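You operate a simulated robot arm through the tools that you are given. There is no shell and no other tool. Be economical: measure what you need, move in short steps, check, and stop when the job is done.

Carry out the task below with a simulated robot arm. There is one attempt and no reset: what you move stays moved.

JOB
Pump one 20 ml dose of detergent into the yellow-band cup.
Fine: set the white knob before you pump; bring the slider back to the middle with the cup in it.

Only the result counts: the job must be done as asked and must still hold three seconds after the hand-in. Knocking over, shifting, dropping, spilling or breaking anything else fails it.

ROBOT AND FRAMES
A 7-joint arm with a two-finger parallel gripper, fixed in place. Base frame: the origin is at the foot of the arm, x ahead of it, y to its left, z up; the work surface is at about z = 0.807. Lengths are in m, angles in degrees, forces in N, time in s.
With the tool pointing down near the work surface it reaches from about 0.24 to 0.68 m from the base axis. Its first joint turns from -66.0 to 66.0 degrees. Payload 2.4 kg.
Tool frame: the origin (TCP) lies between the finger pads and is the grasp point; the fingertips stand 0.03 m ahead of it; z points along the fingers, y is the line along which they close. The gripper opens to 0.094 m. The fingers are 0.028 m wide and 0.01 m thick; the gripper's body (0.05 by 0.096 m) begins 0.055 m behind the TCP.
Orientation is that of the tool frame in the base frame, as [roll, pitch, yaw] about the fixed x, y, z axes, in that order (R = Rz(yaw) Ry(pitch) Rx(roll)). With the fingers straight down and closing along the base's y, the tool's x points along the base's -x, its y along +y and its z along -z.

CONTROLS
- The arm moves only by the tool play_rows. Its argument "rows" is a list of rows, each a list of 2 entries, a list of its own where there are three numbers: the shift along the tool's x, y, z in m, then the turn, a rotation vector about the tool's x, y, z in rad. In form: [[[dx, dy, dz], [ax, ay, az]], ...]. A call has 1 to 10 rows; each row is the pose to reach, as a shift and turn from the pose commanded when the call began, along the tool's axes at that moment. "jaw" is the closure, from 0 (fully open) to 1 (shut), set as the call begins (left out, the last holds). Each row takes 0.2 s and may step no farther than 0.05 m and 8.6 degrees from the row before; otherwise, or with a gripper value out of range, the whole call is refused. Where a pose cannot be reached the arm comes as near as it can. A force on the tool above 40 N (or 10 N above the force at the start of the call, whichever is more), or a blocked arm, ends the call early, and 0.2 s more pass. Each finger travels about 0.153 m/s and halts on what it meets, pressing with about 32 N; the grip force reading is that of the motor and also rises with nothing between the fingers. The clock runs only during rows and for 0.2 s after the last one: add rows that repeat a pose to give the fingers time. It gives the time, the measured TCP pose, the force on the tool (base axes), the opening and the grip force at its end, in the units of the frame above (readings bear some noise).
- Cameras (640 x 400 px; columns grow to the right, rows downward): "scene" is fixed at [0.0361, 0.4707, 1.441]; the picture's right is [-0.78, -0.62, 0.00], its down [-0.38, 0.48, -0.79] and it looks along [0.49, -0.62, -0.61] (base axes); focal length 272 px, centre (320, 200). "wrist" rides on the gripper at [0.076, 0.014, -0.103] in the tool frame; the picture's right is [-0.18, 0.98, 0.00], its down [-0.75, -0.14, -0.64] and it looks along [-0.63, -0.12, 0.77] (tool axes); focal length 243 px, centre (320, 200). There is no depth. A picture from a camera that has moved, and an enlarged one, comes with that camera's place and axes in the base frame and with its lens.
- get_image(camera): a new picture of that camera. No time passes.
- close_up(camera, box): a new picture of the part [left, top, right, bottom] of that camera's present view, enlarged. No time passes.
- hand_in(): hands the job in; it is judged then, once.

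Work in short steps. Places have to be worked out from the pictures, the camera data and where the tool is seen: move nearer, look again, correct. Check each grasp and each placing, and mend what went wrong. You have 120 turns and 64 pictures in all, those below and enlarged ones among them. Open the gripper and draw the arm clear of the work before you hand the job in, unless the task says otherwise; then end with one line.

The tools are called after "Request:" by a JSON object that holds its "fn" and its "kwargs". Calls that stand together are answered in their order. play_rows: Moves the arm, as the interface text tells. Its arguments: {"type":"object","properties":{"rows":{"type":"array"},"jaw":{"type":"number"}},"required":["rows"]} The other tools are called the same way: get_image (camera) takes a picture; close_up (camera, box) takes an enlarged picture of a part of a camera's view; hand_in () hands the job in.

At the start:

```text
time: 0.0
position: [0.3733, 0.0046, 1.2516]
ee_rot: [-180.0, 0.1, -180.0]
ft_force: [0.1, 0.0, -0.4]
opening: 0.094
finger_force: 0.0
```

scene: 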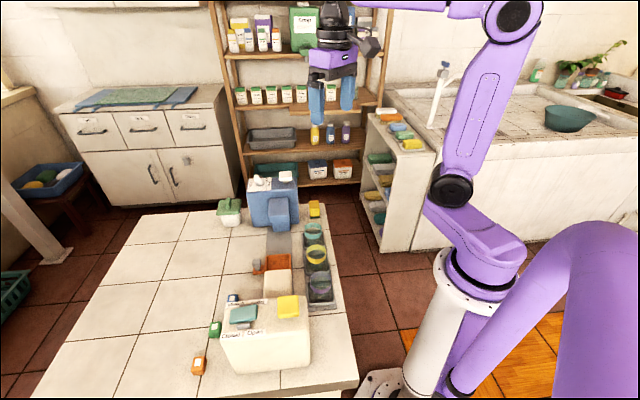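
wrist: 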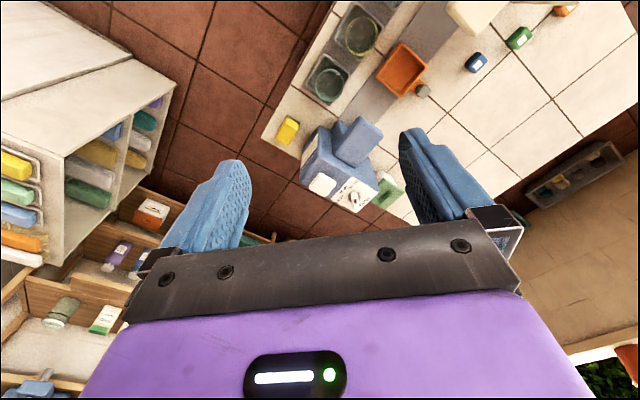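

I start by enlarging the scene view of the work table to identify the parts.

Request:
{"fn": "close_up", "kwargs": {"camera": "scene", "box": [200, 160, 360, 260]}}

Request:
{"fn": "close_up", "kwargs": {"camera": "scene", "box": [180, 230, 372, 390]}}

Request:
{"fn": "close_up", "kwargs": {"camera": "wrist", "box": [260, 0, 560, 220]}}

```text
4.00 times, centred on (280, 210) of scene
camera zoom: at [0.0361, 0.4707, 1.441], right [-0.78, -0.62, 0.0], down [-0.38, 0.48, -0.79], along [0.49, -0.62, -0.61], focal length 1090 px, centre (480, 160)
```

zoom: 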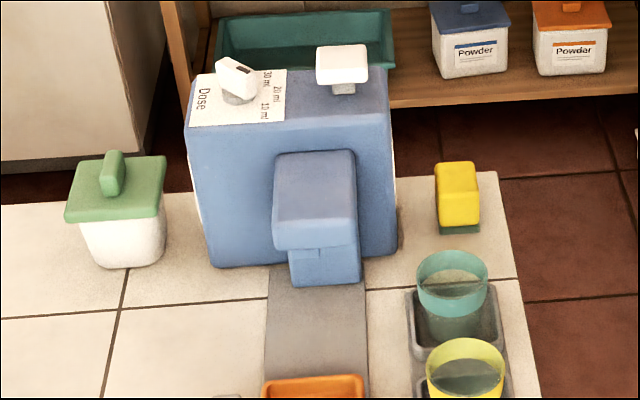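

```text
2.50 times, centred on (276, 310) of scene
camera zoom: at [0.0361, 0.4707, 1.441], right [-0.78, -0.62, 0.0], down [-0.38, 0.48, -0.79], along [0.49, -0.62, -0.61], focal length 681 px, centre (430, -75)
```

zoom: 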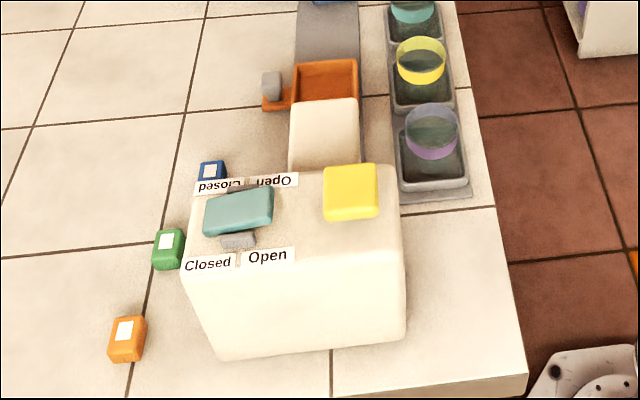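

```text
1.82 times, centred on (410, 110) of wrist
camera zoom: at [0.2957, 0.0179, 1.3543], right [0.18, 0.98, 0.0], down [0.75, -0.14, 0.64], along [0.63, -0.12, -0.77], focal length 441 px, centre (156, 364)
```

zoom: 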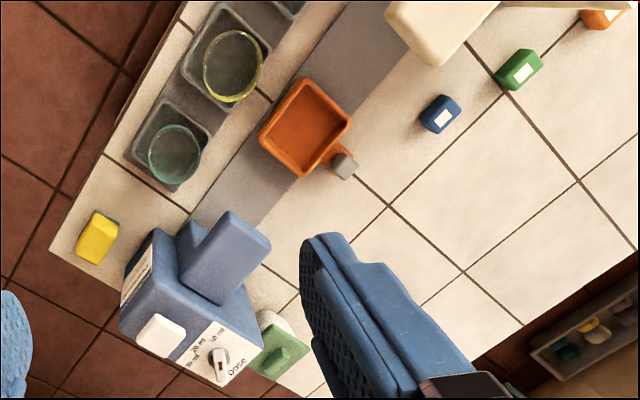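

The blue pump has the dose knob and the plunger; the orange slider sits on a grey track between the machines. I move back and left, slightly lower, to view them better with the wrist camera.

Request:
{"fn": "play_rows", "kwargs": {"rows": [[[0.025, 0.02, 0.02], [0, 0, 0]], [[0.05, 0.04, 0.04], [0, 0, 0]], [[0.075, 0.06, 0.06], [0, 0, 0]], [[0.1, 0.08, 0.08], [0, 0, 0]], [[0.1, 0.08, 0.08], [0, 0, 0]]]}}

Request:
{"fn": "get_image", "kwargs": {"camera": "wrist"}}

```text
time: 1.2
position: [0.2731, 0.0836, 1.1716]
ee_rot: [-179.9, 0.0, 179.9]
ft_force: [-0.2, 0.0, -0.3]
opening: 0.094
finger_force: 0.1
```

```text
58 pictures are left
camera wrist: at [0.1957, 0.0971, 1.2738], right [0.18, 0.98, 0.0], down [0.75, -0.14, 0.64], along [0.63, -0.12, -0.77], focal length 243 px, centre (320, 200)
```

wrist: 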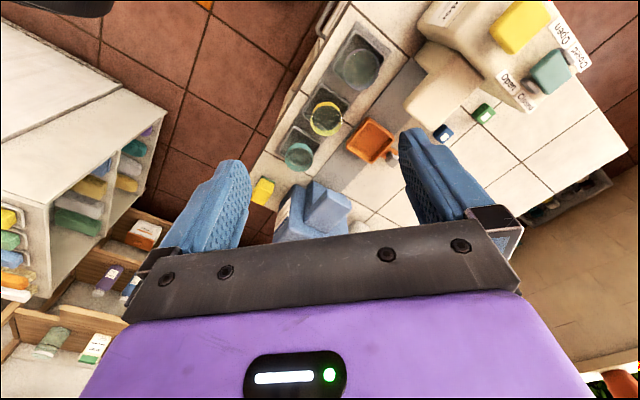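

The cups, tray and both machines are in view; I enlarge this part to measure.

Request:
{"fn": "close_up", "kwargs": {"camera": "wrist", "box": [240, 20, 440, 245]}}

Request:
{"fn": "close_up", "kwargs": {"camera": "scene", "box": [240, 210, 350, 310]}}

Request:
{"fn": "close_up", "kwargs": {"camera": "scene", "box": [235, 165, 315, 215]}}

```text
1.78 times, centred on (340, 132) of wrist
camera zoom: at [0.1957, 0.0971, 1.2738], right [0.18, 0.98, 0.0], down [0.75, -0.14, 0.64], along [0.63, -0.12, -0.77], focal length 431 px, centre (284, 320)
```

zoom: 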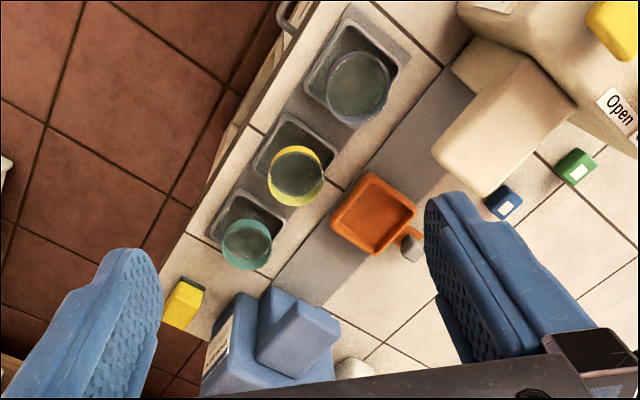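

```text
4.00 times, centred on (295, 260) of scene
camera zoom: at [0.0361, 0.4707, 1.441], right [-0.78, -0.62, 0.0], down [-0.38, 0.48, -0.79], along [0.49, -0.62, -0.61], focal length 1090 px, centre (420, -40)
```

zoom: 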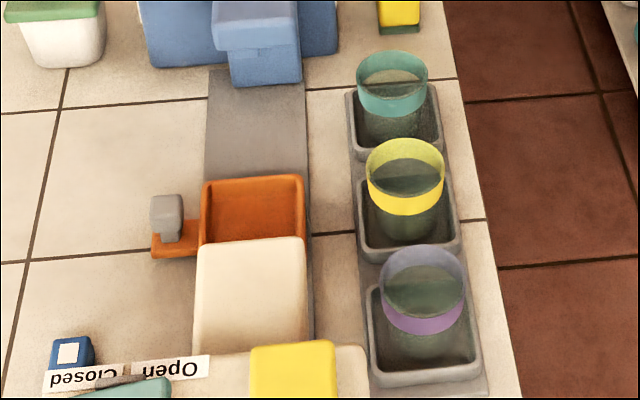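

```text
8.00 times, centred on (275, 190) of scene
camera zoom: at [0.0361, 0.4707, 1.441], right [-0.78, -0.62, 0.0], down [-0.38, 0.48, -0.79], along [0.49, -0.62, -0.61], focal length 2180 px, centre (680, 280)
```

zoom: 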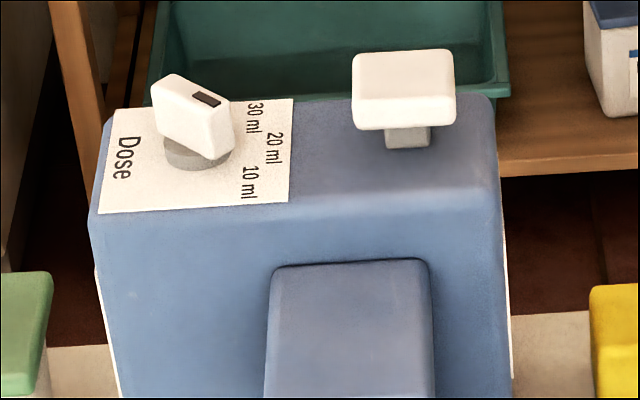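

Estimated positions: yellow cup near (0.362, 0.074, rim 0.86), tray (0.425, 0.152), knob (0.626, 0.03, 0.965), plunger (0.569, -0.029, 0.975). The track runs along (0.71, -0.71). Next I move so the wrist camera faces the knob.

Request:
{"fn": "play_rows", "kwargs": {"rows": [[[-0.045, -0.01, 0.01], [0, 0, 0]], [[-0.09, -0.025, 0.03], [0, 0, 0]], [[-0.13, -0.04, 0.05], [0, 0, 0]], [[-0.17, -0.05, 0.07], [0, 0, 0]], [[-0.17, -0.05, 0.07], [0, 0, 0]]]}}

Request:
{"fn": "close_up", "kwargs": {"camera": "wrist", "box": [240, 120, 400, 220]}}

Request:
{"fn": "close_up", "kwargs": {"camera": "wrist", "box": [160, 0, 480, 220]}}

```text
refused: row 2 steps farther than a row can; nothing moved
```

```text
4.00 times, centred on (320, 170) of wrist
camera zoom: at [0.1957, 0.0971, 1.2738], right [0.18, 0.98, 0.0], down [0.75, -0.14, 0.64], along [0.63, -0.12, -0.77], focal length 970 px, centre (320, 320)
```

zoom: 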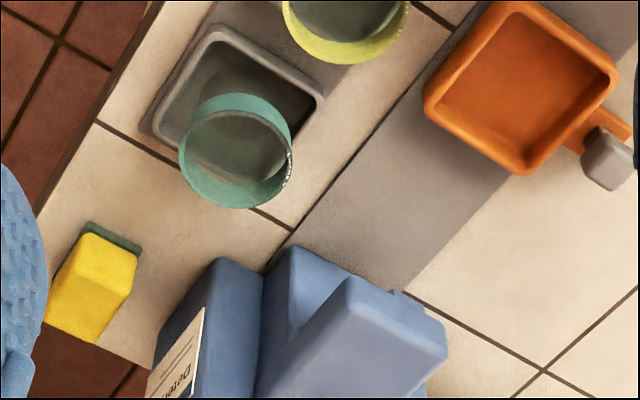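

```text
1.82 times, centred on (320, 110) of wrist
camera zoom: at [0.1957, 0.0971, 1.2738], right [0.18, 0.98, 0.0], down [0.75, -0.14, 0.64], along [0.63, -0.12, -0.77], focal length 441 px, centre (320, 364)
```

zoom: 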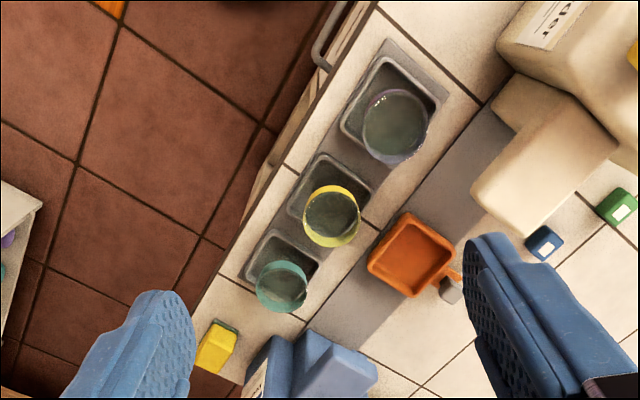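

The blue machine's label reads "Deter…", so it is the detergent pump, while the cream one is powder. The step was too long, so I repeat the move with smaller steps.

Request:
{"fn": "play_rows", "kwargs": {"rows": [[[-0.04, -0.01, 0.01], [0, 0, 0]], [[-0.08, -0.02, 0.03], [0, 0, 0]], [[-0.12, -0.035, 0.05], [0, 0, 0]], [[-0.16, -0.05, 0.06], [0, 0, 0]], [[-0.17, -0.05, 0.07], [0, 0, 0]], [[-0.17, -0.05, 0.07], [0, 0, 0]]]}}

Request:
{"fn": "close_up", "kwargs": {"camera": "wrist", "box": [220, 80, 440, 230]}}

```text
time: 2.6
position: [0.4429, 0.0349, 1.1015]
ee_rot: [-179.9, 0.1, 180.0]
ft_force: [-0.5, 0.3, -0.7]
opening: 0.0943
finger_force: 0.0
```

```text
2.67 times, centred on (330, 155) of wrist
camera zoom: at [0.3653, 0.0475, 1.2039], right [0.18, 0.98, 0.0], down [0.75, -0.14, 0.64], along [0.63, -0.12, -0.77], focal length 647 px, centre (293, 320)
```

zoom: 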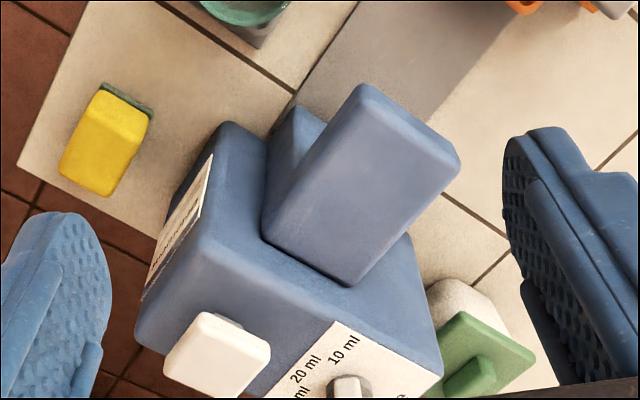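

The knob is half hidden at the picture's bottom, so I move forward and up a little.

Request:
{"fn": "play_rows", "kwargs": {"rows": [[[-0.03, 0.0, -0.02], [0, 0, 0]], [[-0.06, 0.0, -0.04], [0, 0, 0]], [[-0.06, 0.0, -0.04], [0, 0, 0]]]}}

Request:
{"fn": "close_up", "kwargs": {"camera": "wrist", "box": [260, 110, 420, 210]}}

```text
time: 3.4
position: [0.5018, 0.035, 1.1425]
ee_rot: [180.0, 0.0, 180.0]
ft_force: [-0.1, 0.9, 0.0]
opening: 0.0942
finger_force: 0.1
```

```text
4.00 times, centred on (340, 160) of wrist
camera zoom: at [0.4251, 0.0477, 1.2446], right [0.18, 0.98, 0.0], down [0.75, -0.14, 0.64], along [0.63, -0.12, -0.77], focal length 970 px, centre (240, 360)
```

zoom: 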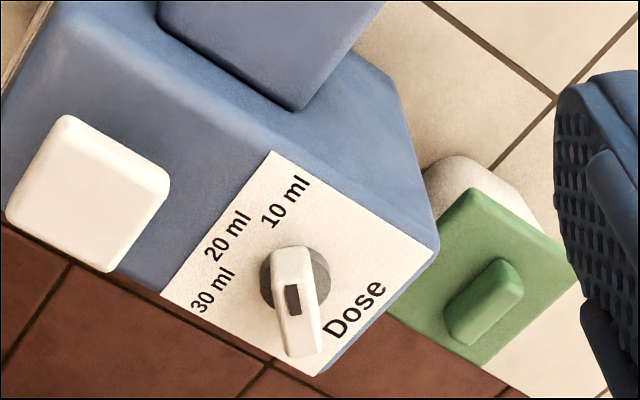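

I need the knob's pointer direction exactly, so I enlarge more.

Request:
{"fn": "close_up", "kwargs": {"camera": "wrist", "box": [310, 150, 358, 204]}}

Request:
{"fn": "close_up", "kwargs": {"camera": "scene", "box": [246, 170, 278, 192]}}

```text
7.41 times, centred on (334, 177) of wrist
camera zoom: at [0.4251, 0.0477, 1.2446], right [0.18, 0.98, 0.0], down [0.75, -0.14, 0.64], along [0.63, -0.12, -0.77], focal length 1797 px, centre (216, 370)
```

zoom: 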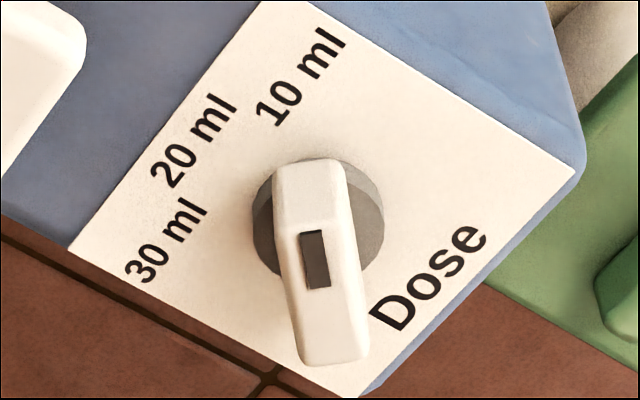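

```text
16.00 times, centred on (262, 181) of scene
camera zoom: at [0.0361, 0.4707, 1.441], right [-0.78, -0.62, 0.0], down [-0.38, 0.48, -0.79], along [0.49, -0.62, -0.61], focal length 4360 px, centre (1248, 504)
```

zoom: 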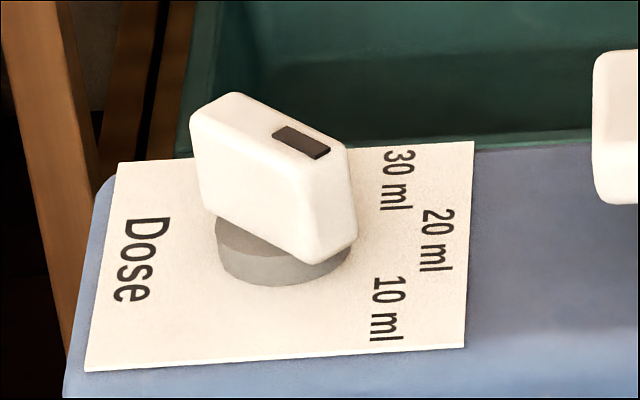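

The pointer, marked with black, points toward 10 ml, along base −x. The 20 ml mark is about 45° counter-clockwise seen from above, along (−0.71, −0.71). Stereo gives the bar's top centre as (0.624, 0.030, 0.984), so I narrow the jaws and go above it.

Request:
{"fn": "play_rows", "kwargs": {"rows": [[[-0.04, -0.001, 0.02], [0, 0, 0]], [[-0.08, -0.003, 0.045], [0, 0, 0]], [[-0.11, -0.0046, 0.08], [0, 0, 0]], [[-0.122, -0.0046, 0.115], [0, 0, 0]], [[-0.122, -0.0046, 0.115], [0, 0, 0]]], "jaw": 0.6}}

Request:
{"fn": "get_image", "kwargs": {"camera": "wrist"}}

Request:
{"fn": "close_up", "kwargs": {"camera": "scene", "box": [230, 130, 310, 210]}}

```text
time: 4.6
position: [0.6245, 0.0302, 1.0277]
ee_rot: [179.9, -0.1, -180.0]
ft_force: [0.8, -0.3, 0.9]
opening: 0.0378
finger_force: 0.0
```

```text
48 pictures are left
camera wrist: at [0.5482, 0.0439, 1.1294], right [0.18, 0.98, 0.0], down [0.75, -0.14, 0.64], along [0.63, -0.12, -0.77], focal length 243 px, centre (320, 200)
```

wrist: 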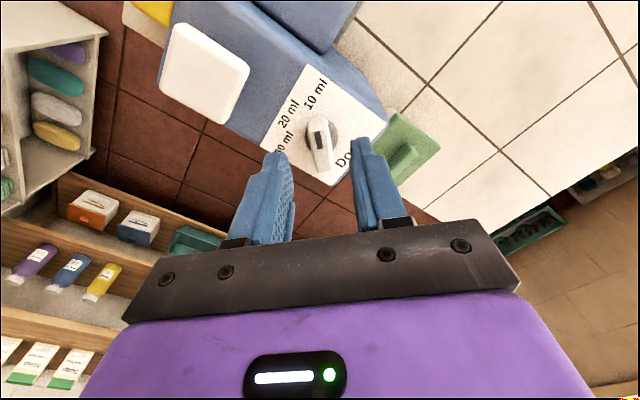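

```text
5.00 times, centred on (270, 170) of scene
camera zoom: at [0.0361, 0.4707, 1.441], right [-0.78, -0.62, 0.0], down [-0.38, 0.48, -0.79], along [0.49, -0.62, -0.61], focal length 1363 px, centre (570, 350)
```

zoom: 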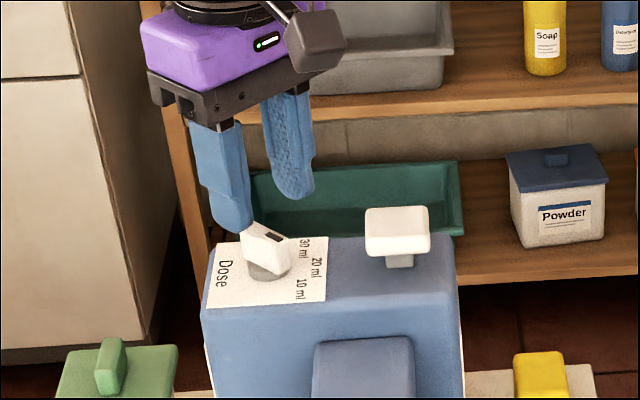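

The fingers straddle the bar evenly, so I lower to z≈0.997 and then close.

Request:
{"fn": "play_rows", "kwargs": {"rows": [[[0, 0, 0.015], [0, 0, 0]], [[0, 0, 0.03], [0, 0, 0]], [[0, 0, 0.03], [0, 0, 0]]]}}

Request:
{"fn": "play_rows", "kwargs": {"rows": [[[0, 0, 0], [0, 0, 0]], [[0, 0, 0], [0, 0, 0]]], "jaw": 1}}

Request:
{"fn": "close_up", "kwargs": {"camera": "wrist", "box": [240, 60, 420, 220]}}

```text
time: 5.4
position: [0.6246, 0.0294, 0.9961]
ee_rot: [179.9, 0.0, 180.0]
ft_force: [-0.4, -0.7, 0.5]
opening: 0.0378
finger_force: 0.1
```

```text
time: 6.0
position: [0.6254, 0.0306, 0.9968]
ee_rot: [179.9, 0.0, -180.0]
ft_force: [0.1, 1.8, -2.5]
opening: 0.0139
finger_force: 45.3
```

```text
2.50 times, centred on (330, 140) of wrist
camera zoom: at [0.548, 0.0438, 1.099], right [0.18, 0.98, 0.0], down [0.75, -0.14, 0.64], along [0.63, -0.12, -0.77], focal length 606 px, centre (295, 350)
```

zoom: 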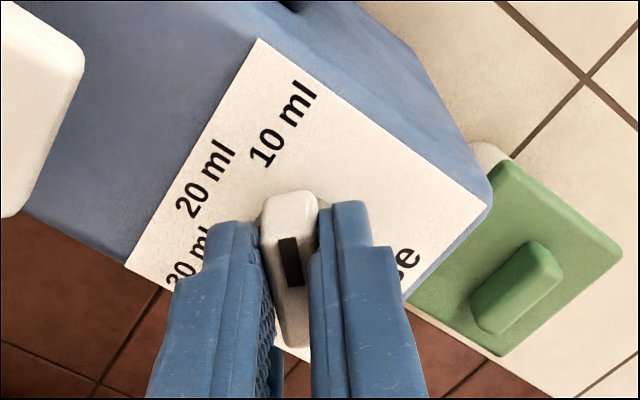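

The bar is gripped at 13.9 mm opening. Now I turn 45° counter-clockwise seen from above, which is −0.785 rad about tool z.

Request:
{"fn": "play_rows", "kwargs": {"rows": [[[0, 0, 0], [0, 0, -0.13]], [[0, 0, 0], [0, 0, -0.26]], [[0, 0, 0], [0, 0, -0.39]], [[0, 0, 0], [0, 0, -0.52]], [[0, 0, 0], [0, 0, -0.65]], [[0, 0, 0], [0, 0, -0.785]], [[0, 0, 0], [0, 0, -0.785]]]}}

Request:
{"fn": "close_up", "kwargs": {"camera": "wrist", "box": [240, 60, 420, 220]}}

```text
time: 7.6
position: [0.6263, 0.0256, 0.997]
ee_rot: [-179.7, 0.1, -135.1]
ft_force: [24.8, -17.9, -11.3]
opening: 0.0138
finger_force: 45.1
```

```text
2.50 times, centred on (330, 140) of wrist
camera zoom: at [0.5613, -0.0181, 1.0988], right [-0.56, 0.83, 0.0], down [0.63, 0.43, 0.64], along [0.53, 0.36, -0.77], focal length 606 px, centre (295, 350)
```

zoom: 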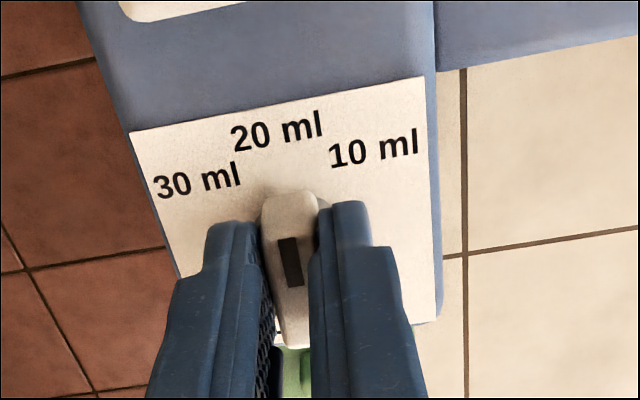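

The pointer now sits square to the 20 ml mark. There is about 30 N sideways force along the closing axis, so I shift −4.5 mm in tool y to relax it before opening.

Request:
{"fn": "play_rows", "kwargs": {"rows": [[[0, -0.0025, 0], [0, 0, 0]], [[0, -0.0045, 0], [0, 0, 0]], [[0, -0.0045, 0], [0, 0, 0]]]}}

Request:
{"fn": "play_rows", "kwargs": {"rows": [[[0, 0, 0], [0, 0, 0]], [[0, 0, 0], [0, 0, 0]]], "jaw": 0.65}}

Request:
{"fn": "play_rows", "kwargs": {"rows": [[[0, 0, -0.03], [0, 0, 0]], [[0, 0, -0.07], [0, 0, 0]], [[0, 0, -0.1], [0, 0, 0]], [[0, 0, -0.1], [0, 0, 0]]]}}

Request:
{"fn": "close_up", "kwargs": {"camera": "wrist", "box": [200, 40, 440, 220]}}

```text
time: 8.4
position: [0.628, 0.0265, 0.9965]
ee_rot: [179.9, -0.2, -135.0]
ft_force: [-2.7, -15.0, -4.5]
opening: 0.0137
finger_force: 45.1
```

```text
time: 9.0
position: [0.6269, 0.0272, 0.9975]
ee_rot: [180.0, 0.1, -134.9]
ft_force: [1.1, -0.2, 0.6]
opening: 0.0329
finger_force: 0.1
```

```text
time: 10.0
position: [0.6289, 0.0286, 1.0979]
ee_rot: [-180.0, 0.0, -135.1]
ft_force: [0.8, 0.1, 0.4]
opening: 0.033
finger_force: 0.1
```

```text
2.22 times, centred on (320, 130) of wrist
camera zoom: at [0.5631, -0.0164, 1.2003], right [-0.56, 0.83, 0.0], down [0.63, 0.43, 0.64], along [0.53, 0.36, -0.77], focal length 539 px, centre (320, 356)
```

zoom: 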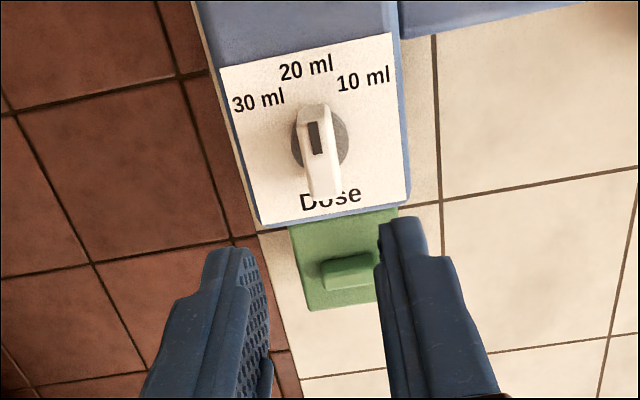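

The knob reads 20 ml. The present orientation, closing along the track direction, also suits the cup, so I fly to above the yellow cup at (0.3625, 0.0735).

Request:
{"fn": "play_rows", "kwargs": {"rows": [[[0.026, 0.0367, 0.0], [0, 0, 0]], [[0.052, 0.0734, 0.0], [0, 0, 0]], [[0.078, 0.11, 0.01], [0, 0, 0]], [[0.104, 0.147, 0.02], [0, 0, 0]], [[0.13, 0.183, 0.03], [0, 0, 0]], [[0.1566, 0.2202, 0.04], [0, 0, 0]], [[0.1566, 0.2202, 0.08], [0, 0, 0]], [[0.1566, 0.2202, 0.08], [0, 0, 0]]], "jaw": 0.2}}

Request:
{"fn": "get_image", "kwargs": {"camera": "wrist"}}

Request:
{"fn": "close_up", "kwargs": {"camera": "scene", "box": [250, 180, 370, 310]}}

```text
time: 11.8
position: [0.3614, 0.0704, 1.0164]
ee_rot: [-180.0, 0.0, -135.1]
ft_force: [-0.4, -0.8, 0.6]
opening: 0.0751
finger_force: 0.0
```

```text
43 pictures are left
camera wrist: at [0.2965, 0.0269, 1.1186], right [-0.56, 0.83, 0.0], down [0.63, 0.43, 0.64], along [0.53, 0.36, -0.77], focal length 243 px, centre (320, 200)
```

wrist: 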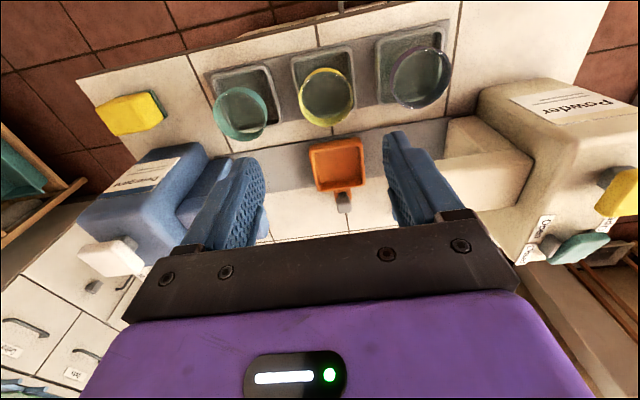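

```text
3.08 times, centred on (310, 245) of scene
camera zoom: at [0.0361, 0.4707, 1.441], right [-0.78, -0.62, 0.0], down [-0.38, 0.48, -0.79], along [0.49, -0.62, -0.61], focal length 839 px, centre (351, 62)
```

zoom: 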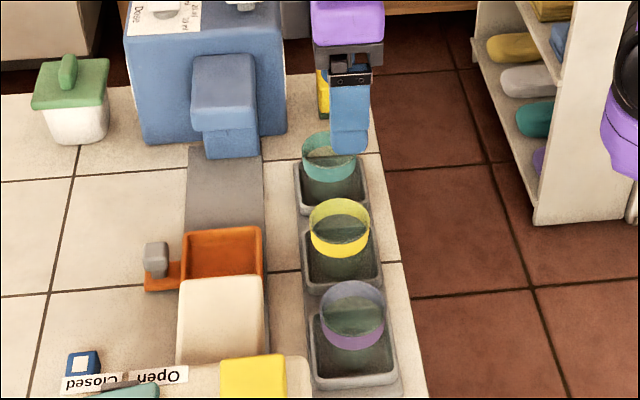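

Zooming in on the yellow cup and the tray to refine their positions.

Request:
{"fn": "close_up", "kwargs": {"camera": "wrist", "box": [200, 30, 460, 215]}}

Request:
{"fn": "close_up", "kwargs": {"camera": "wrist", "box": [280, 40, 376, 130]}}

```text
2.16 times, centred on (330, 122) of wrist
camera zoom: at [0.2965, 0.0269, 1.1186], right [-0.56, 0.83, 0.0], down [0.63, 0.43, 0.64], along [0.53, 0.36, -0.77], focal length 525 px, centre (298, 368)
```

zoom: 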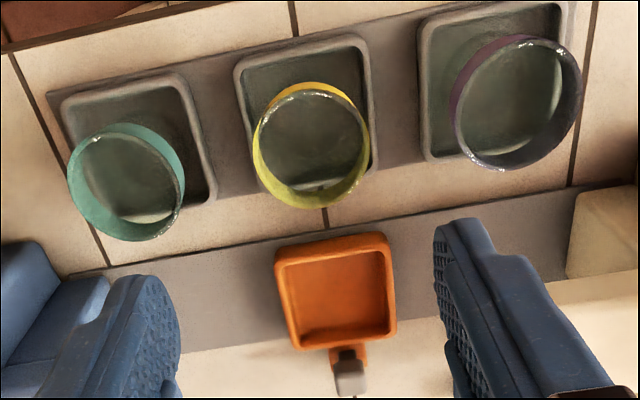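

```text
4.44 times, centred on (328, 85) of wrist
camera zoom: at [0.2965, 0.0269, 1.1186], right [-0.56, 0.83, 0.0], down [0.63, 0.43, 0.64], along [0.53, 0.36, -0.77], focal length 1078 px, centre (284, 711)
```

zoom: 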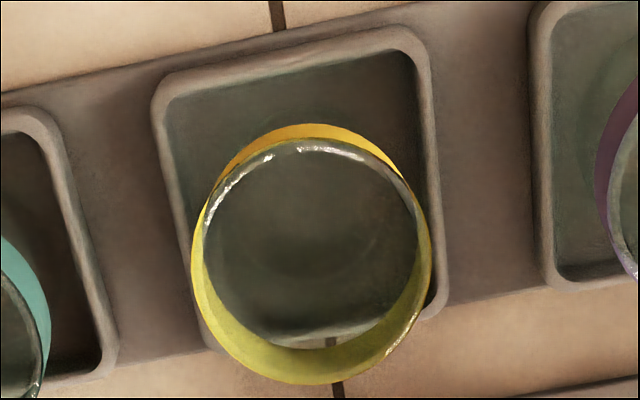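

The yellow cup's rim centre comes out at about (0.360, 0.077, 0.862), 55 mm wide. I shift slightly and lower to just above the rim to check.

Request:
{"fn": "play_rows", "kwargs": {"rows": [[[-0.0037, 0.0057, 0.04], [0, 0, 0]], [[-0.0037, 0.0057, 0.08], [0, 0, 0]], [[-0.0037, 0.0057, 0.11], [0, 0, 0]], [[-0.0037, 0.0057, 0.11], [0, 0, 0]]]}}

Request:
{"fn": "close_up", "kwargs": {"camera": "wrist", "box": [200, 0, 460, 215]}}

Request:
{"fn": "close_up", "kwargs": {"camera": "scene", "box": [270, 200, 360, 310]}}

```text
time: 12.8
position: [0.3608, 0.0773, 0.9057]
ee_rot: [179.9, -0.1, -135.0]
ft_force: [-0.2, 0.3, -0.2]
opening: 0.0752
finger_force: 0.0
```

```text
1.86 times, centred on (330, 108) of wrist
camera zoom: at [0.2958, 0.0341, 1.0082], right [-0.56, 0.83, 0.0], down [0.63, 0.43, 0.64], along [0.53, 0.36, -0.77], focal length 451 px, centre (301, 372)
```

zoom: 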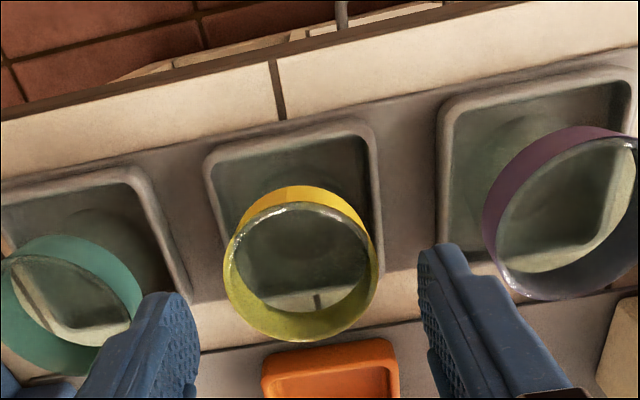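

```text
3.64 times, centred on (315, 255) of scene
camera zoom: at [0.0361, 0.4707, 1.441], right [-0.78, -0.62, 0.0], down [-0.38, 0.48, -0.79], along [0.49, -0.62, -0.61], focal length 991 px, centre (338, 0)
```

zoom: 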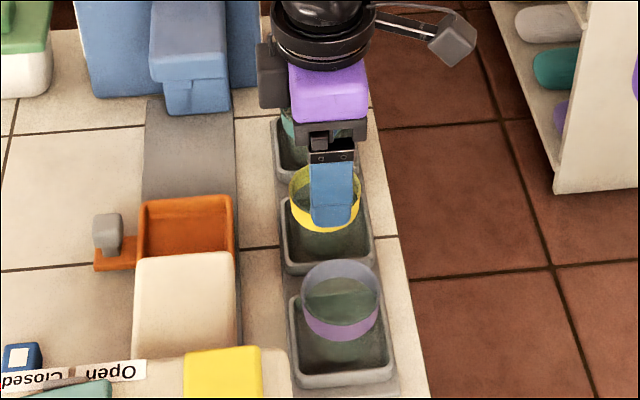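

The cup rim is centred between the fingers in both axes: expected (301, 275), seen (300, 272). I lower to z≈0.867 and close.

Request:
{"fn": "play_rows", "kwargs": {"rows": [[[0, 0, 0.02], [0, 0, 0]], [[0, 0, 0.039], [0, 0, 0]], [[0, 0, 0.039], [0, 0, 0]]]}}

Request:
{"fn": "play_rows", "kwargs": {"rows": [[[0, 0, 0], [0, 0, 0]], [[0, 0, 0], [0, 0, 0]]], "jaw": 1}}

Request:
{"fn": "close_up", "kwargs": {"camera": "wrist", "box": [200, 0, 460, 215]}}

```text
time: 13.6
position: [0.3605, 0.0783, 0.8683]
ee_rot: [179.9, 0.1, -135.0]
ft_force: [0.9, 0.3, 0.5]
opening: 0.0752
finger_force: 0.1
```

```text
time: 14.2
position: [0.3603, 0.0792, 0.8686]
ee_rot: [-180.0, 0.1, -135.0]
ft_force: [0.1, -0.1, 0.0]
opening: 0.0527
finger_force: 32.1
```

```text
1.86 times, centred on (330, 108) of wrist
camera zoom: at [0.2955, 0.0337, 0.9702], right [-0.56, 0.83, 0.0], down [0.63, 0.43, 0.64], along [0.53, 0.36, -0.77], focal length 451 px, centre (301, 372)
```

zoom: 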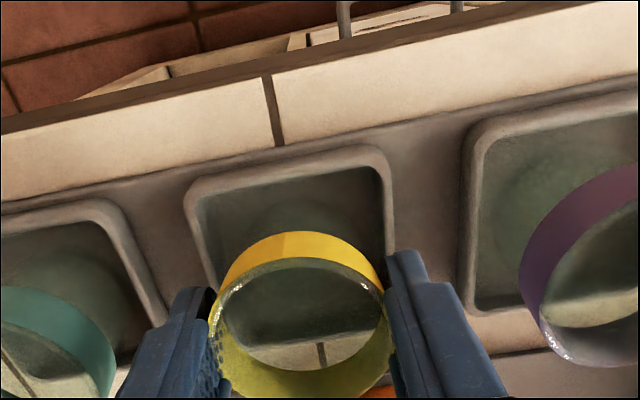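

The cup is gripped at 52.7 mm. I lift 6 cm and look at the tray beyond it.

Request:
{"fn": "play_rows", "kwargs": {"rows": [[[0, 0, -0.02], [0, 0, 0]], [[0, 0, -0.045], [0, 0, 0]], [[0, 0, -0.065], [0, 0, 0]], [[0, 0, -0.065], [0, 0, 0]]]}}

Request:
{"fn": "get_image", "kwargs": {"camera": "wrist"}}

Request:
{"fn": "close_up", "kwargs": {"camera": "scene", "box": [240, 170, 370, 310]}}

```text
time: 15.2
position: [0.3604, 0.0792, 0.9323]
ee_rot: [-179.9, -0.1, -135.0]
ft_force: [0.3, -0.9, 0.0]
opening: 0.0529
finger_force: 31.8
```

```text
36 pictures are left
camera wrist: at [0.2955, 0.0341, 1.0354], right [-0.56, 0.83, 0.0], down [0.63, 0.43, 0.64], along [0.53, 0.36, -0.77], focal length 243 px, centre (320, 200)
```

wrist: 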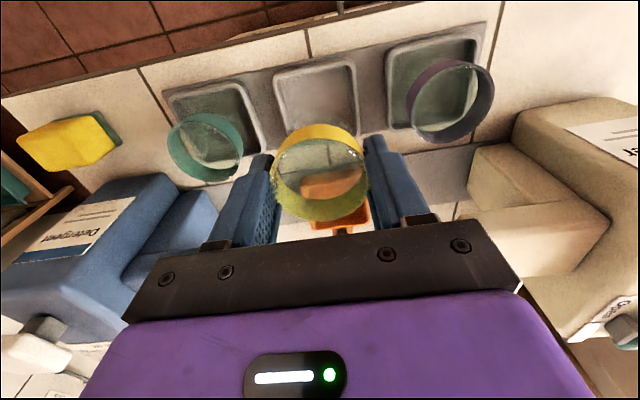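

```text
2.86 times, centred on (305, 240) of scene
camera zoom: at [0.0361, 0.4707, 1.441], right [-0.78, -0.62, 0.0], down [-0.38, 0.48, -0.79], along [0.49, -0.62, -0.61], focal length 779 px, centre (363, 86)
```

zoom: 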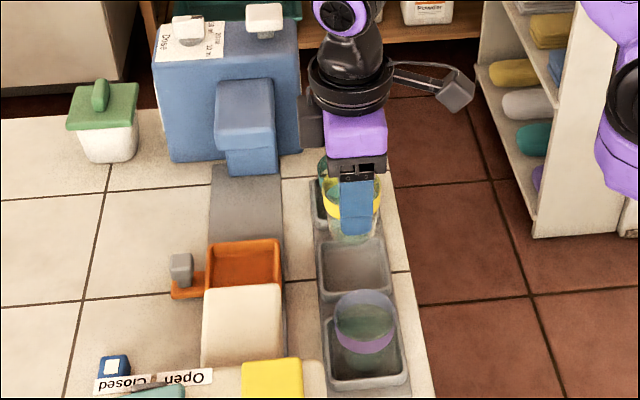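

Correcting with the well's known centre puts the tray centre at about (0.437, 0.156), 0.109 m away along −tool x with no sideways offset. I move over it at this height and look.

Request:
{"fn": "play_rows", "kwargs": {"rows": [[[-0.03, 0, 0], [0, 0, 0]], [[-0.06, 0, 0], [0, 0, 0]], [[-0.09, 0, 0], [0, 0, 0]], [[-0.109, 0, 0], [0, 0, 0]], [[-0.109, 0, 0], [0, 0, 0]]]}}

Request:
{"fn": "close_up", "kwargs": {"camera": "wrist", "box": [220, 60, 420, 225]}}

Request:
{"fn": "close_up", "kwargs": {"camera": "scene", "box": [240, 190, 330, 300]}}

```text
time: 16.4
position: [0.4366, 0.1556, 0.9329]
ee_rot: [-180.0, 0.0, -135.1]
ft_force: [0.1, -0.6, 0.2]
opening: 0.0529
finger_force: 32.1
```

```text
2.42 times, centred on (320, 142) of wrist
camera zoom: at [0.3727, 0.1108, 1.0348], right [-0.56, 0.83, 0.0], down [0.63, 0.43, 0.64], along [0.53, 0.36, -0.77], focal length 588 px, centre (320, 339)
```

zoom: 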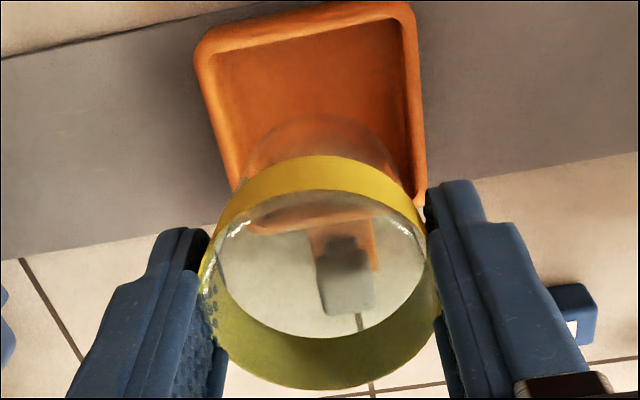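

```text
3.64 times, centred on (285, 245) of scene
camera zoom: at [0.0361, 0.4707, 1.441], right [-0.78, -0.62, 0.0], down [-0.38, 0.48, -0.79], along [0.49, -0.62, -0.61], focal length 991 px, centre (447, 36)
```

zoom: 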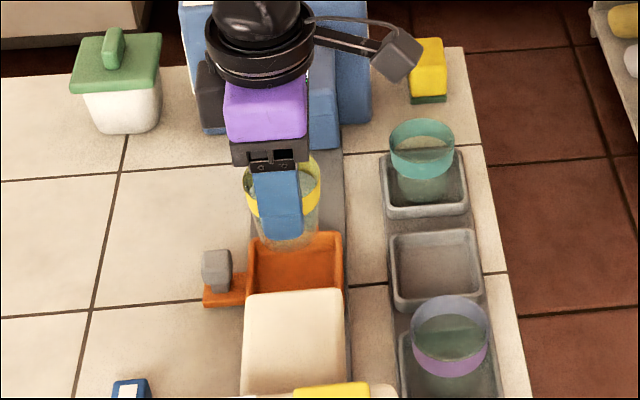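

The tray's centre sits at the expected pixel (seen (319, 110), expected (320, 111)), so the cup is aligned. I lower in small steps and watch the force.

Request:
{"fn": "play_rows", "kwargs": {"rows": [[[0, 0, 0.02], [0, 0, 0]], [[0, 0, 0.04], [0, 0, 0]], [[0, 0, 0.052], [0, 0, 0]], [[0, 0, 0.052], [0, 0, 0]]]}}

Request:
{"fn": "close_up", "kwargs": {"camera": "wrist", "box": [220, 60, 420, 225]}}

Request:
{"fn": "close_up", "kwargs": {"camera": "scene", "box": [240, 190, 330, 300]}}

```text
time: 17.4
position: [0.4377, 0.1567, 0.8803]
ee_rot: [179.9, -0.1, -135.0]
ft_force: [0.6, 0.0, 0.9]
opening: 0.0526
finger_force: 31.8
```

```text
2.42 times, centred on (320, 142) of wrist
camera zoom: at [0.3725, 0.1115, 0.9829], right [-0.56, 0.83, 0.0], down [0.63, 0.43, 0.64], along [0.53, 0.36, -0.77], focal length 588 px, centre (320, 339)
```

zoom: 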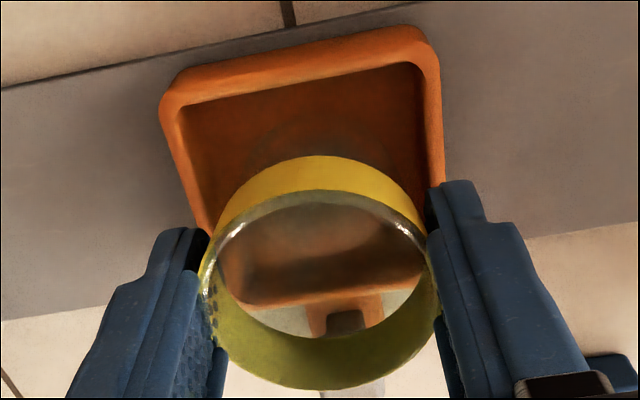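

```text
3.64 times, centred on (285, 245) of scene
camera zoom: at [0.0361, 0.4707, 1.441], right [-0.78, -0.62, 0.0], down [-0.38, 0.48, -0.79], along [0.49, -0.62, -0.61], focal length 991 px, centre (447, 36)
```

zoom: 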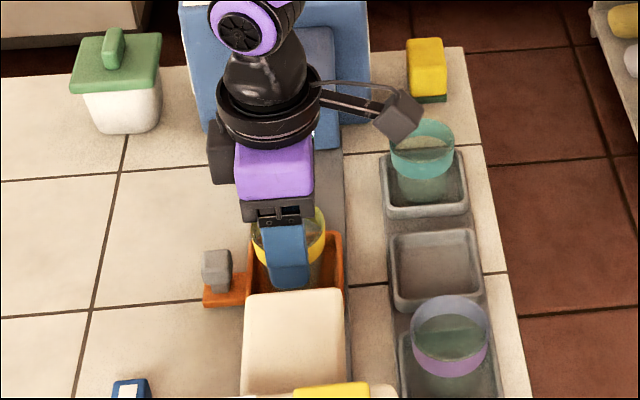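

The cup's lower part is inside the tray, well centred. I continue down in small steps until contact.

Request:
{"fn": "play_rows", "kwargs": {"rows": [[[0, 0, 0.002], [0, 0, 0]], [[0, 0, 0.004], [0, 0, 0]], [[0, 0, 0.006], [0, 0, 0]]]}}

Request:
{"fn": "play_rows", "kwargs": {"rows": [[[0, 0, 0.002], [0, 0, 0]], [[0, 0, 0.003], [0, 0, 0]]]}}

```text
time: 18.2
position: [0.4384, 0.1557, 0.8741]
ee_rot: [179.9, 0.0, -135.1]
ft_force: [0.1, 0.3, 0.4]
opening: 0.0528
finger_force: 31.7
```

```text
time: 18.8
position: [0.4389, 0.1562, 0.8718]
ee_rot: [-179.9, 0.0, -134.9]
ft_force: [-1.1, 0.5, 2.6]
opening: 0.0525
finger_force: 32.3
```

A slight upward force of 2.6 N suggests the start of contact, so I go a bit lower.

Request:
{"fn": "play_rows", "kwargs": {"rows": [[[0, 0, 0.001], [0, 0, 0]], [[0, 0, 0.001], [0, 0, 0]]]}}

Request:
{"fn": "play_rows", "kwargs": {"rows": [[[0, 0, 0.001], [0, 0, 0]], [[0, 0, 0.001], [0, 0, 0]]]}}

```text
time: 19.4
position: [0.4379, 0.1555, 0.8711]
ee_rot: [-179.9, 0.1, -135.0]
ft_force: [-2.8, -2.3, 21.1]
opening: 0.0524
finger_force: 31.9
```

```text
time: 20.0
position: [0.4387, 0.1566, 0.8717]
ee_rot: [-179.9, 0.2, -134.9]
ft_force: [-0.4, -1.7, 31.1]
opening: 0.0526
finger_force: 32.1
```

The cup is resting on the tray floor. I ease up 2 mm, open, and rise.

Request:
{"fn": "play_rows", "kwargs": {"rows": [[[0, 0, -0.002], [0, 0, 0]], [[0, 0, -0.002], [0, 0, 0]]]}}

Request:
{"fn": "play_rows", "kwargs": {"rows": [[[0, 0, 0], [0, 0, 0]], [[0, 0, 0], [0, 0, 0]]], "jaw": 0.2}}

Request:
{"fn": "play_rows", "kwargs": {"rows": [[[0, 0, -0.03], [0, 0, 0]], [[0, 0, -0.07], [0, 0, 0]], [[0, 0, -0.11], [0, 0, 0]], [[0, 0, -0.11], [0, 0, 0]]]}}

Request:
{"fn": "close_up", "kwargs": {"camera": "wrist", "box": [200, 40, 440, 220]}}

Request:
{"fn": "close_up", "kwargs": {"camera": "scene", "box": [240, 190, 330, 300]}}

```text
time: 20.6
position: [0.4368, 0.1549, 0.8714]
ee_rot: [179.8, -0.2, -135.0]
ft_force: [0.2, 0.1, 0.3]
opening: 0.0526
finger_force: 31.9
```

```text
time: 21.2
position: [0.4378, 0.1549, 0.8721]
ee_rot: [180.0, 0.1, -135.0]
ft_force: [0.0, 0.6, 0.3]
opening: 0.0752
finger_force: 0.1
```

```text
time: 22.2
position: [0.4364, 0.1548, 0.9822]
ee_rot: [180.0, 0.0, -135.0]
ft_force: [0.2, -0.2, -0.2]
opening: 0.0752
finger_force: 0.0
```

```text
2.22 times, centred on (320, 130) of wrist
camera zoom: at [0.3721, 0.1107, 1.0849], right [-0.56, 0.83, 0.0], down [0.63, 0.43, 0.64], along [0.53, 0.36, -0.77], focal length 539 px, centre (320, 356)
```

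zoom: 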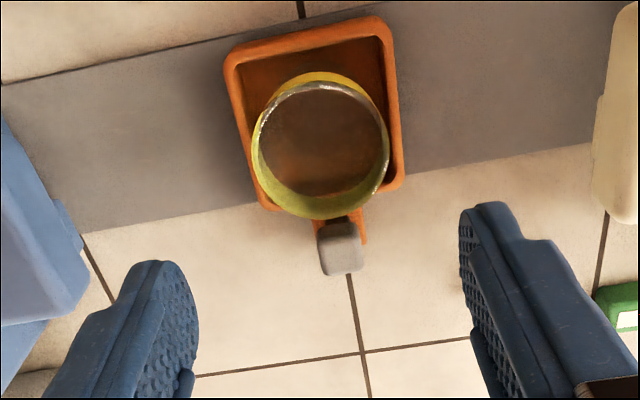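

```text
3.64 times, centred on (285, 245) of scene
camera zoom: at [0.0361, 0.4707, 1.441], right [-0.78, -0.62, 0.0], down [-0.38, 0.48, -0.79], along [0.49, -0.62, -0.61], focal length 991 px, centre (447, 36)
```

zoom: 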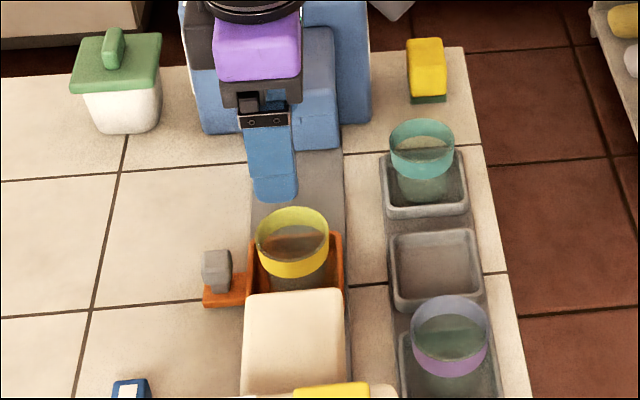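

The cup stands upright in the tray. The grey handle is near (0.479, 0.195) with its top at about 0.84. I move above it, biased 5 mm outward to clear the nozzle, with jaws at 0.05.

Request:
{"fn": "play_rows", "kwargs": {"rows": [[[-0.032, -0.001, 0], [0, 0, 0]], [[-0.0635, -0.0017, 0], [0, 0, 0]], [[-0.0635, -0.0017, 0.04], [0, 0, 0]], [[-0.0635, -0.0017, 0.085], [0, 0, 0]], [[-0.0635, -0.0017, 0.085], [0, 0, 0]]], "jaw": 0.45}}

Request:
{"fn": "close_up", "kwargs": {"camera": "wrist", "box": [220, 20, 420, 200]}}

Request:
{"fn": "close_up", "kwargs": {"camera": "scene", "box": [225, 190, 325, 300]}}

```text
time: 23.4
position: [0.4851, 0.1991, 0.8964]
ee_rot: [-180.0, 0.0, -135.0]
ft_force: [-0.1, -0.2, 0.1]
opening: 0.0518
finger_force: 0.1
```

```text
2.22 times, centred on (320, 110) of wrist
camera zoom: at [0.4189, 0.1546, 0.998], right [-0.56, 0.83, 0.0], down [0.63, 0.43, 0.64], along [0.53, 0.36, -0.77], focal length 539 px, centre (320, 400)
```

zoom: 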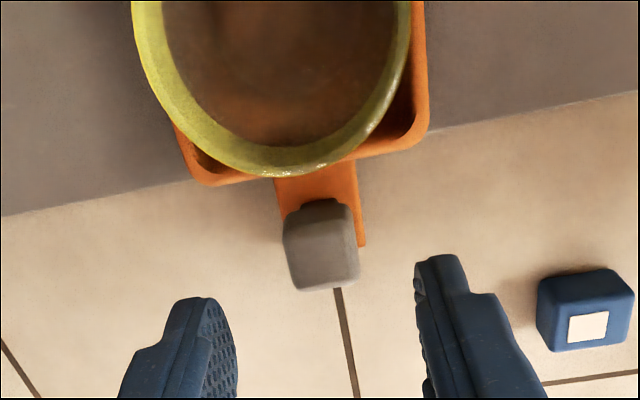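

```text
3.64 times, centred on (275, 245) of scene
camera zoom: at [0.0361, 0.4707, 1.441], right [-0.78, -0.62, 0.0], down [-0.38, 0.48, -0.79], along [0.49, -0.62, -0.61], focal length 991 px, centre (484, 36)
```

zoom: 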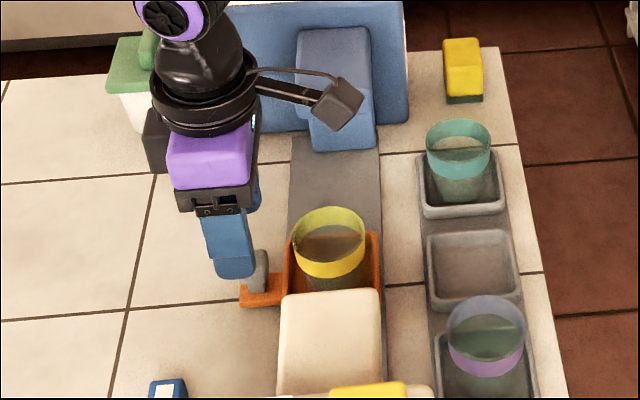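

The cap is centred to about 2 mm along the closing axis and about 8 mm nearer the tray. I shift slightly, lower to z≈0.856, and close.

Request:
{"fn": "play_rows", "kwargs": {"rows": [[[0.003, 0.0015, 0.02], [0, 0, 0]], [[0.003, 0.0015, 0.04], [0, 0, 0]], [[0.003, 0.0015, 0.04], [0, 0, 0]]]}}

Request:
{"fn": "close_up", "kwargs": {"camera": "wrist", "box": [220, 20, 420, 200]}}

```text
time: 24.2
position: [0.4807, 0.1982, 0.8565]
ee_rot: [-179.9, 0.1, -135.0]
ft_force: [-0.4, 1.0, -0.3]
opening: 0.0514
finger_force: 0.1
```

```text
2.22 times, centred on (320, 110) of wrist
camera zoom: at [0.4153, 0.1536, 0.959], right [-0.56, 0.83, 0.0], down [0.63, 0.43, 0.64], along [0.53, 0.36, -0.77], focal length 539 px, centre (320, 400)
```

zoom: 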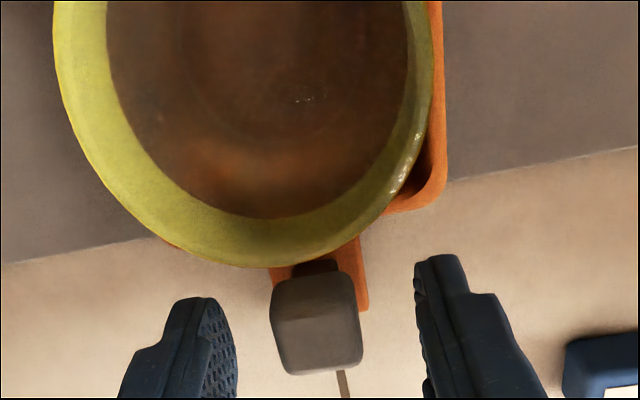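

The cap sits squarely between the fingertips, so I close on it.

Request:
{"fn": "play_rows", "kwargs": {"rows": [[[0, 0, 0], [0, 0, 0]], [[0, 0, 0], [0, 0, 0]]], "jaw": 1}}

Request:
{"fn": "close_up", "kwargs": {"camera": "scene", "box": [225, 190, 325, 300]}}

```text
time: 24.8
position: [0.4805, 0.1988, 0.8571]
ee_rot: [-179.9, 0.0, -135.0]
ft_force: [0.1, 1.3, -2.6]
opening: 0.0218
finger_force: 45.5
```

```text
3.64 times, centred on (275, 245) of scene
camera zoom: at [0.0361, 0.4708, 1.441], right [-0.78, -0.62, 0.0], down [-0.38, 0.48, -0.79], along [0.49, -0.62, -0.61], focal length 991 px, centre (484, 36)
```

zoom: 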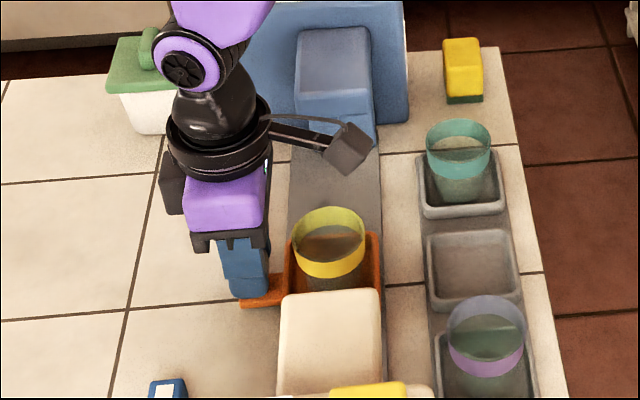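

The handle is gripped and the slider is unmoved; mid position has TCP at (0.4805, 0.1985). I drag gently toward the pump, 8 cm first.

Request:
{"fn": "play_rows", "kwargs": {"rows": [[[0, -0.005, 0], [0, 0, 0]], [[0, -0.014, 0], [0, 0, 0]], [[0, -0.024, 0], [0, 0, 0]], [[0, -0.034, 0], [0, 0, 0]], [[0, -0.044, 0], [0, 0, 0]], [[0, -0.054, 0], [0, 0, 0]], [[0, -0.064, 0], [0, 0, 0]], [[0, -0.072, 0], [0, 0, 0]], [[0, -0.078, 0], [0, 0, 0]], [[0, -0.08, 0], [0, 0, 0]]]}}

Request:
{"fn": "close_up", "kwargs": {"camera": "scene", "box": [225, 170, 325, 280]}}

Request:
{"fn": "get_image", "kwargs": {"camera": "wrist"}}

```text
time: 27.0
position: [0.5365, 0.1408, 0.8576]
ee_rot: [-180.0, 0.0, -135.0]
ft_force: [2.8, 4.6, -13.3]
opening: 0.0217
finger_force: 44.9
```

```text
3.64 times, centred on (275, 225) of scene
camera zoom: at [0.0364, 0.4709, 1.4409], right [-0.78, -0.62, 0.0], down [-0.38, 0.48, -0.79], along [0.49, -0.62, -0.61], focal length 991 px, centre (484, 109)
```

zoom: 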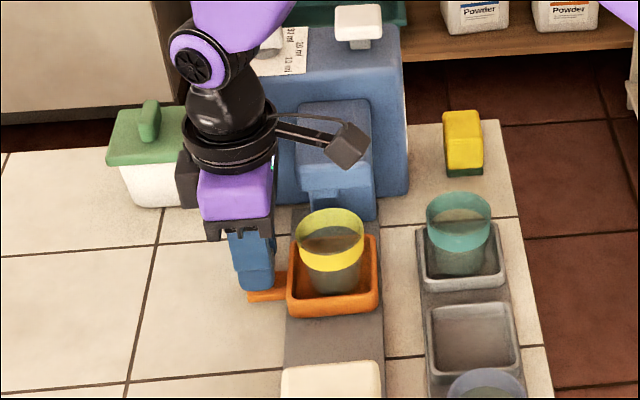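

```text
23 pictures are left
camera wrist: at [0.4721, 0.0969, 0.9591], right [-0.56, 0.83, 0.0], down [0.63, 0.43, 0.64], along [0.53, 0.36, -0.77], focal length 243 px, centre (320, 200)
```

wrist: 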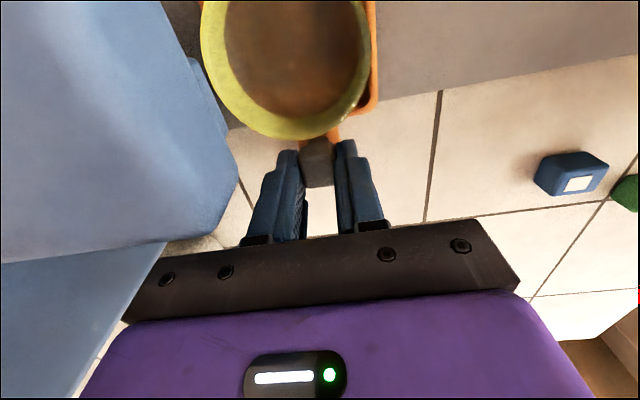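

The slider moves well with the cup upright. I continue 4 cm in small steps and look for an end stop.

Request:
{"fn": "play_rows", "kwargs": {"rows": [[[0, -0.006, 0], [0, 0, 0]], [[0, -0.012, 0], [0, 0, 0]], [[0, -0.018, 0], [0, 0, 0]], [[0, -0.024, 0], [0, 0, 0]], [[0, -0.03, 0], [0, 0, 0]], [[0, -0.035, 0], [0, 0, 0]], [[0, -0.04, 0], [0, 0, 0]]]}}

Request:
{"fn": "close_up", "kwargs": {"camera": "scene", "box": [225, 150, 325, 260]}}

```text
time: 28.7
position: [0.5587, 0.1194, 0.8577]
ee_rot: [179.4, -0.6, -134.6]
ft_force: [-7.6, 1.7, 8.2]
opening: 0.0216
finger_force: 44.8
stopped in row 7: the force on the tool passed its limit (the readings are from after the stop); the commanded pose is now the measured one
```

```text
3.64 times, centred on (275, 205) of scene
camera zoom: at [0.0358, 0.4707, 1.441], right [-0.78, -0.62, 0.0], down [-0.38, 0.48, -0.79], along [0.49, -0.62, -0.61], focal length 991 px, centre (484, 182)
```

zoom: 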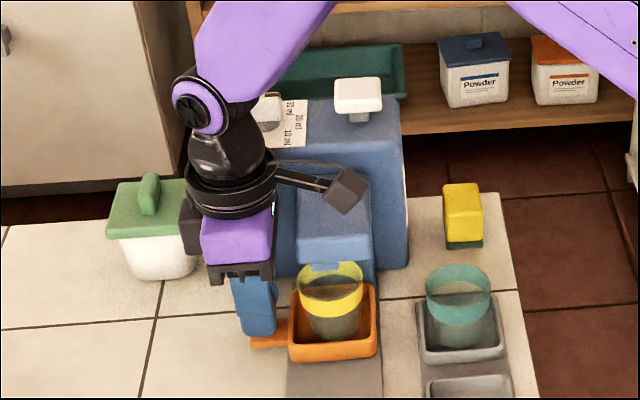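

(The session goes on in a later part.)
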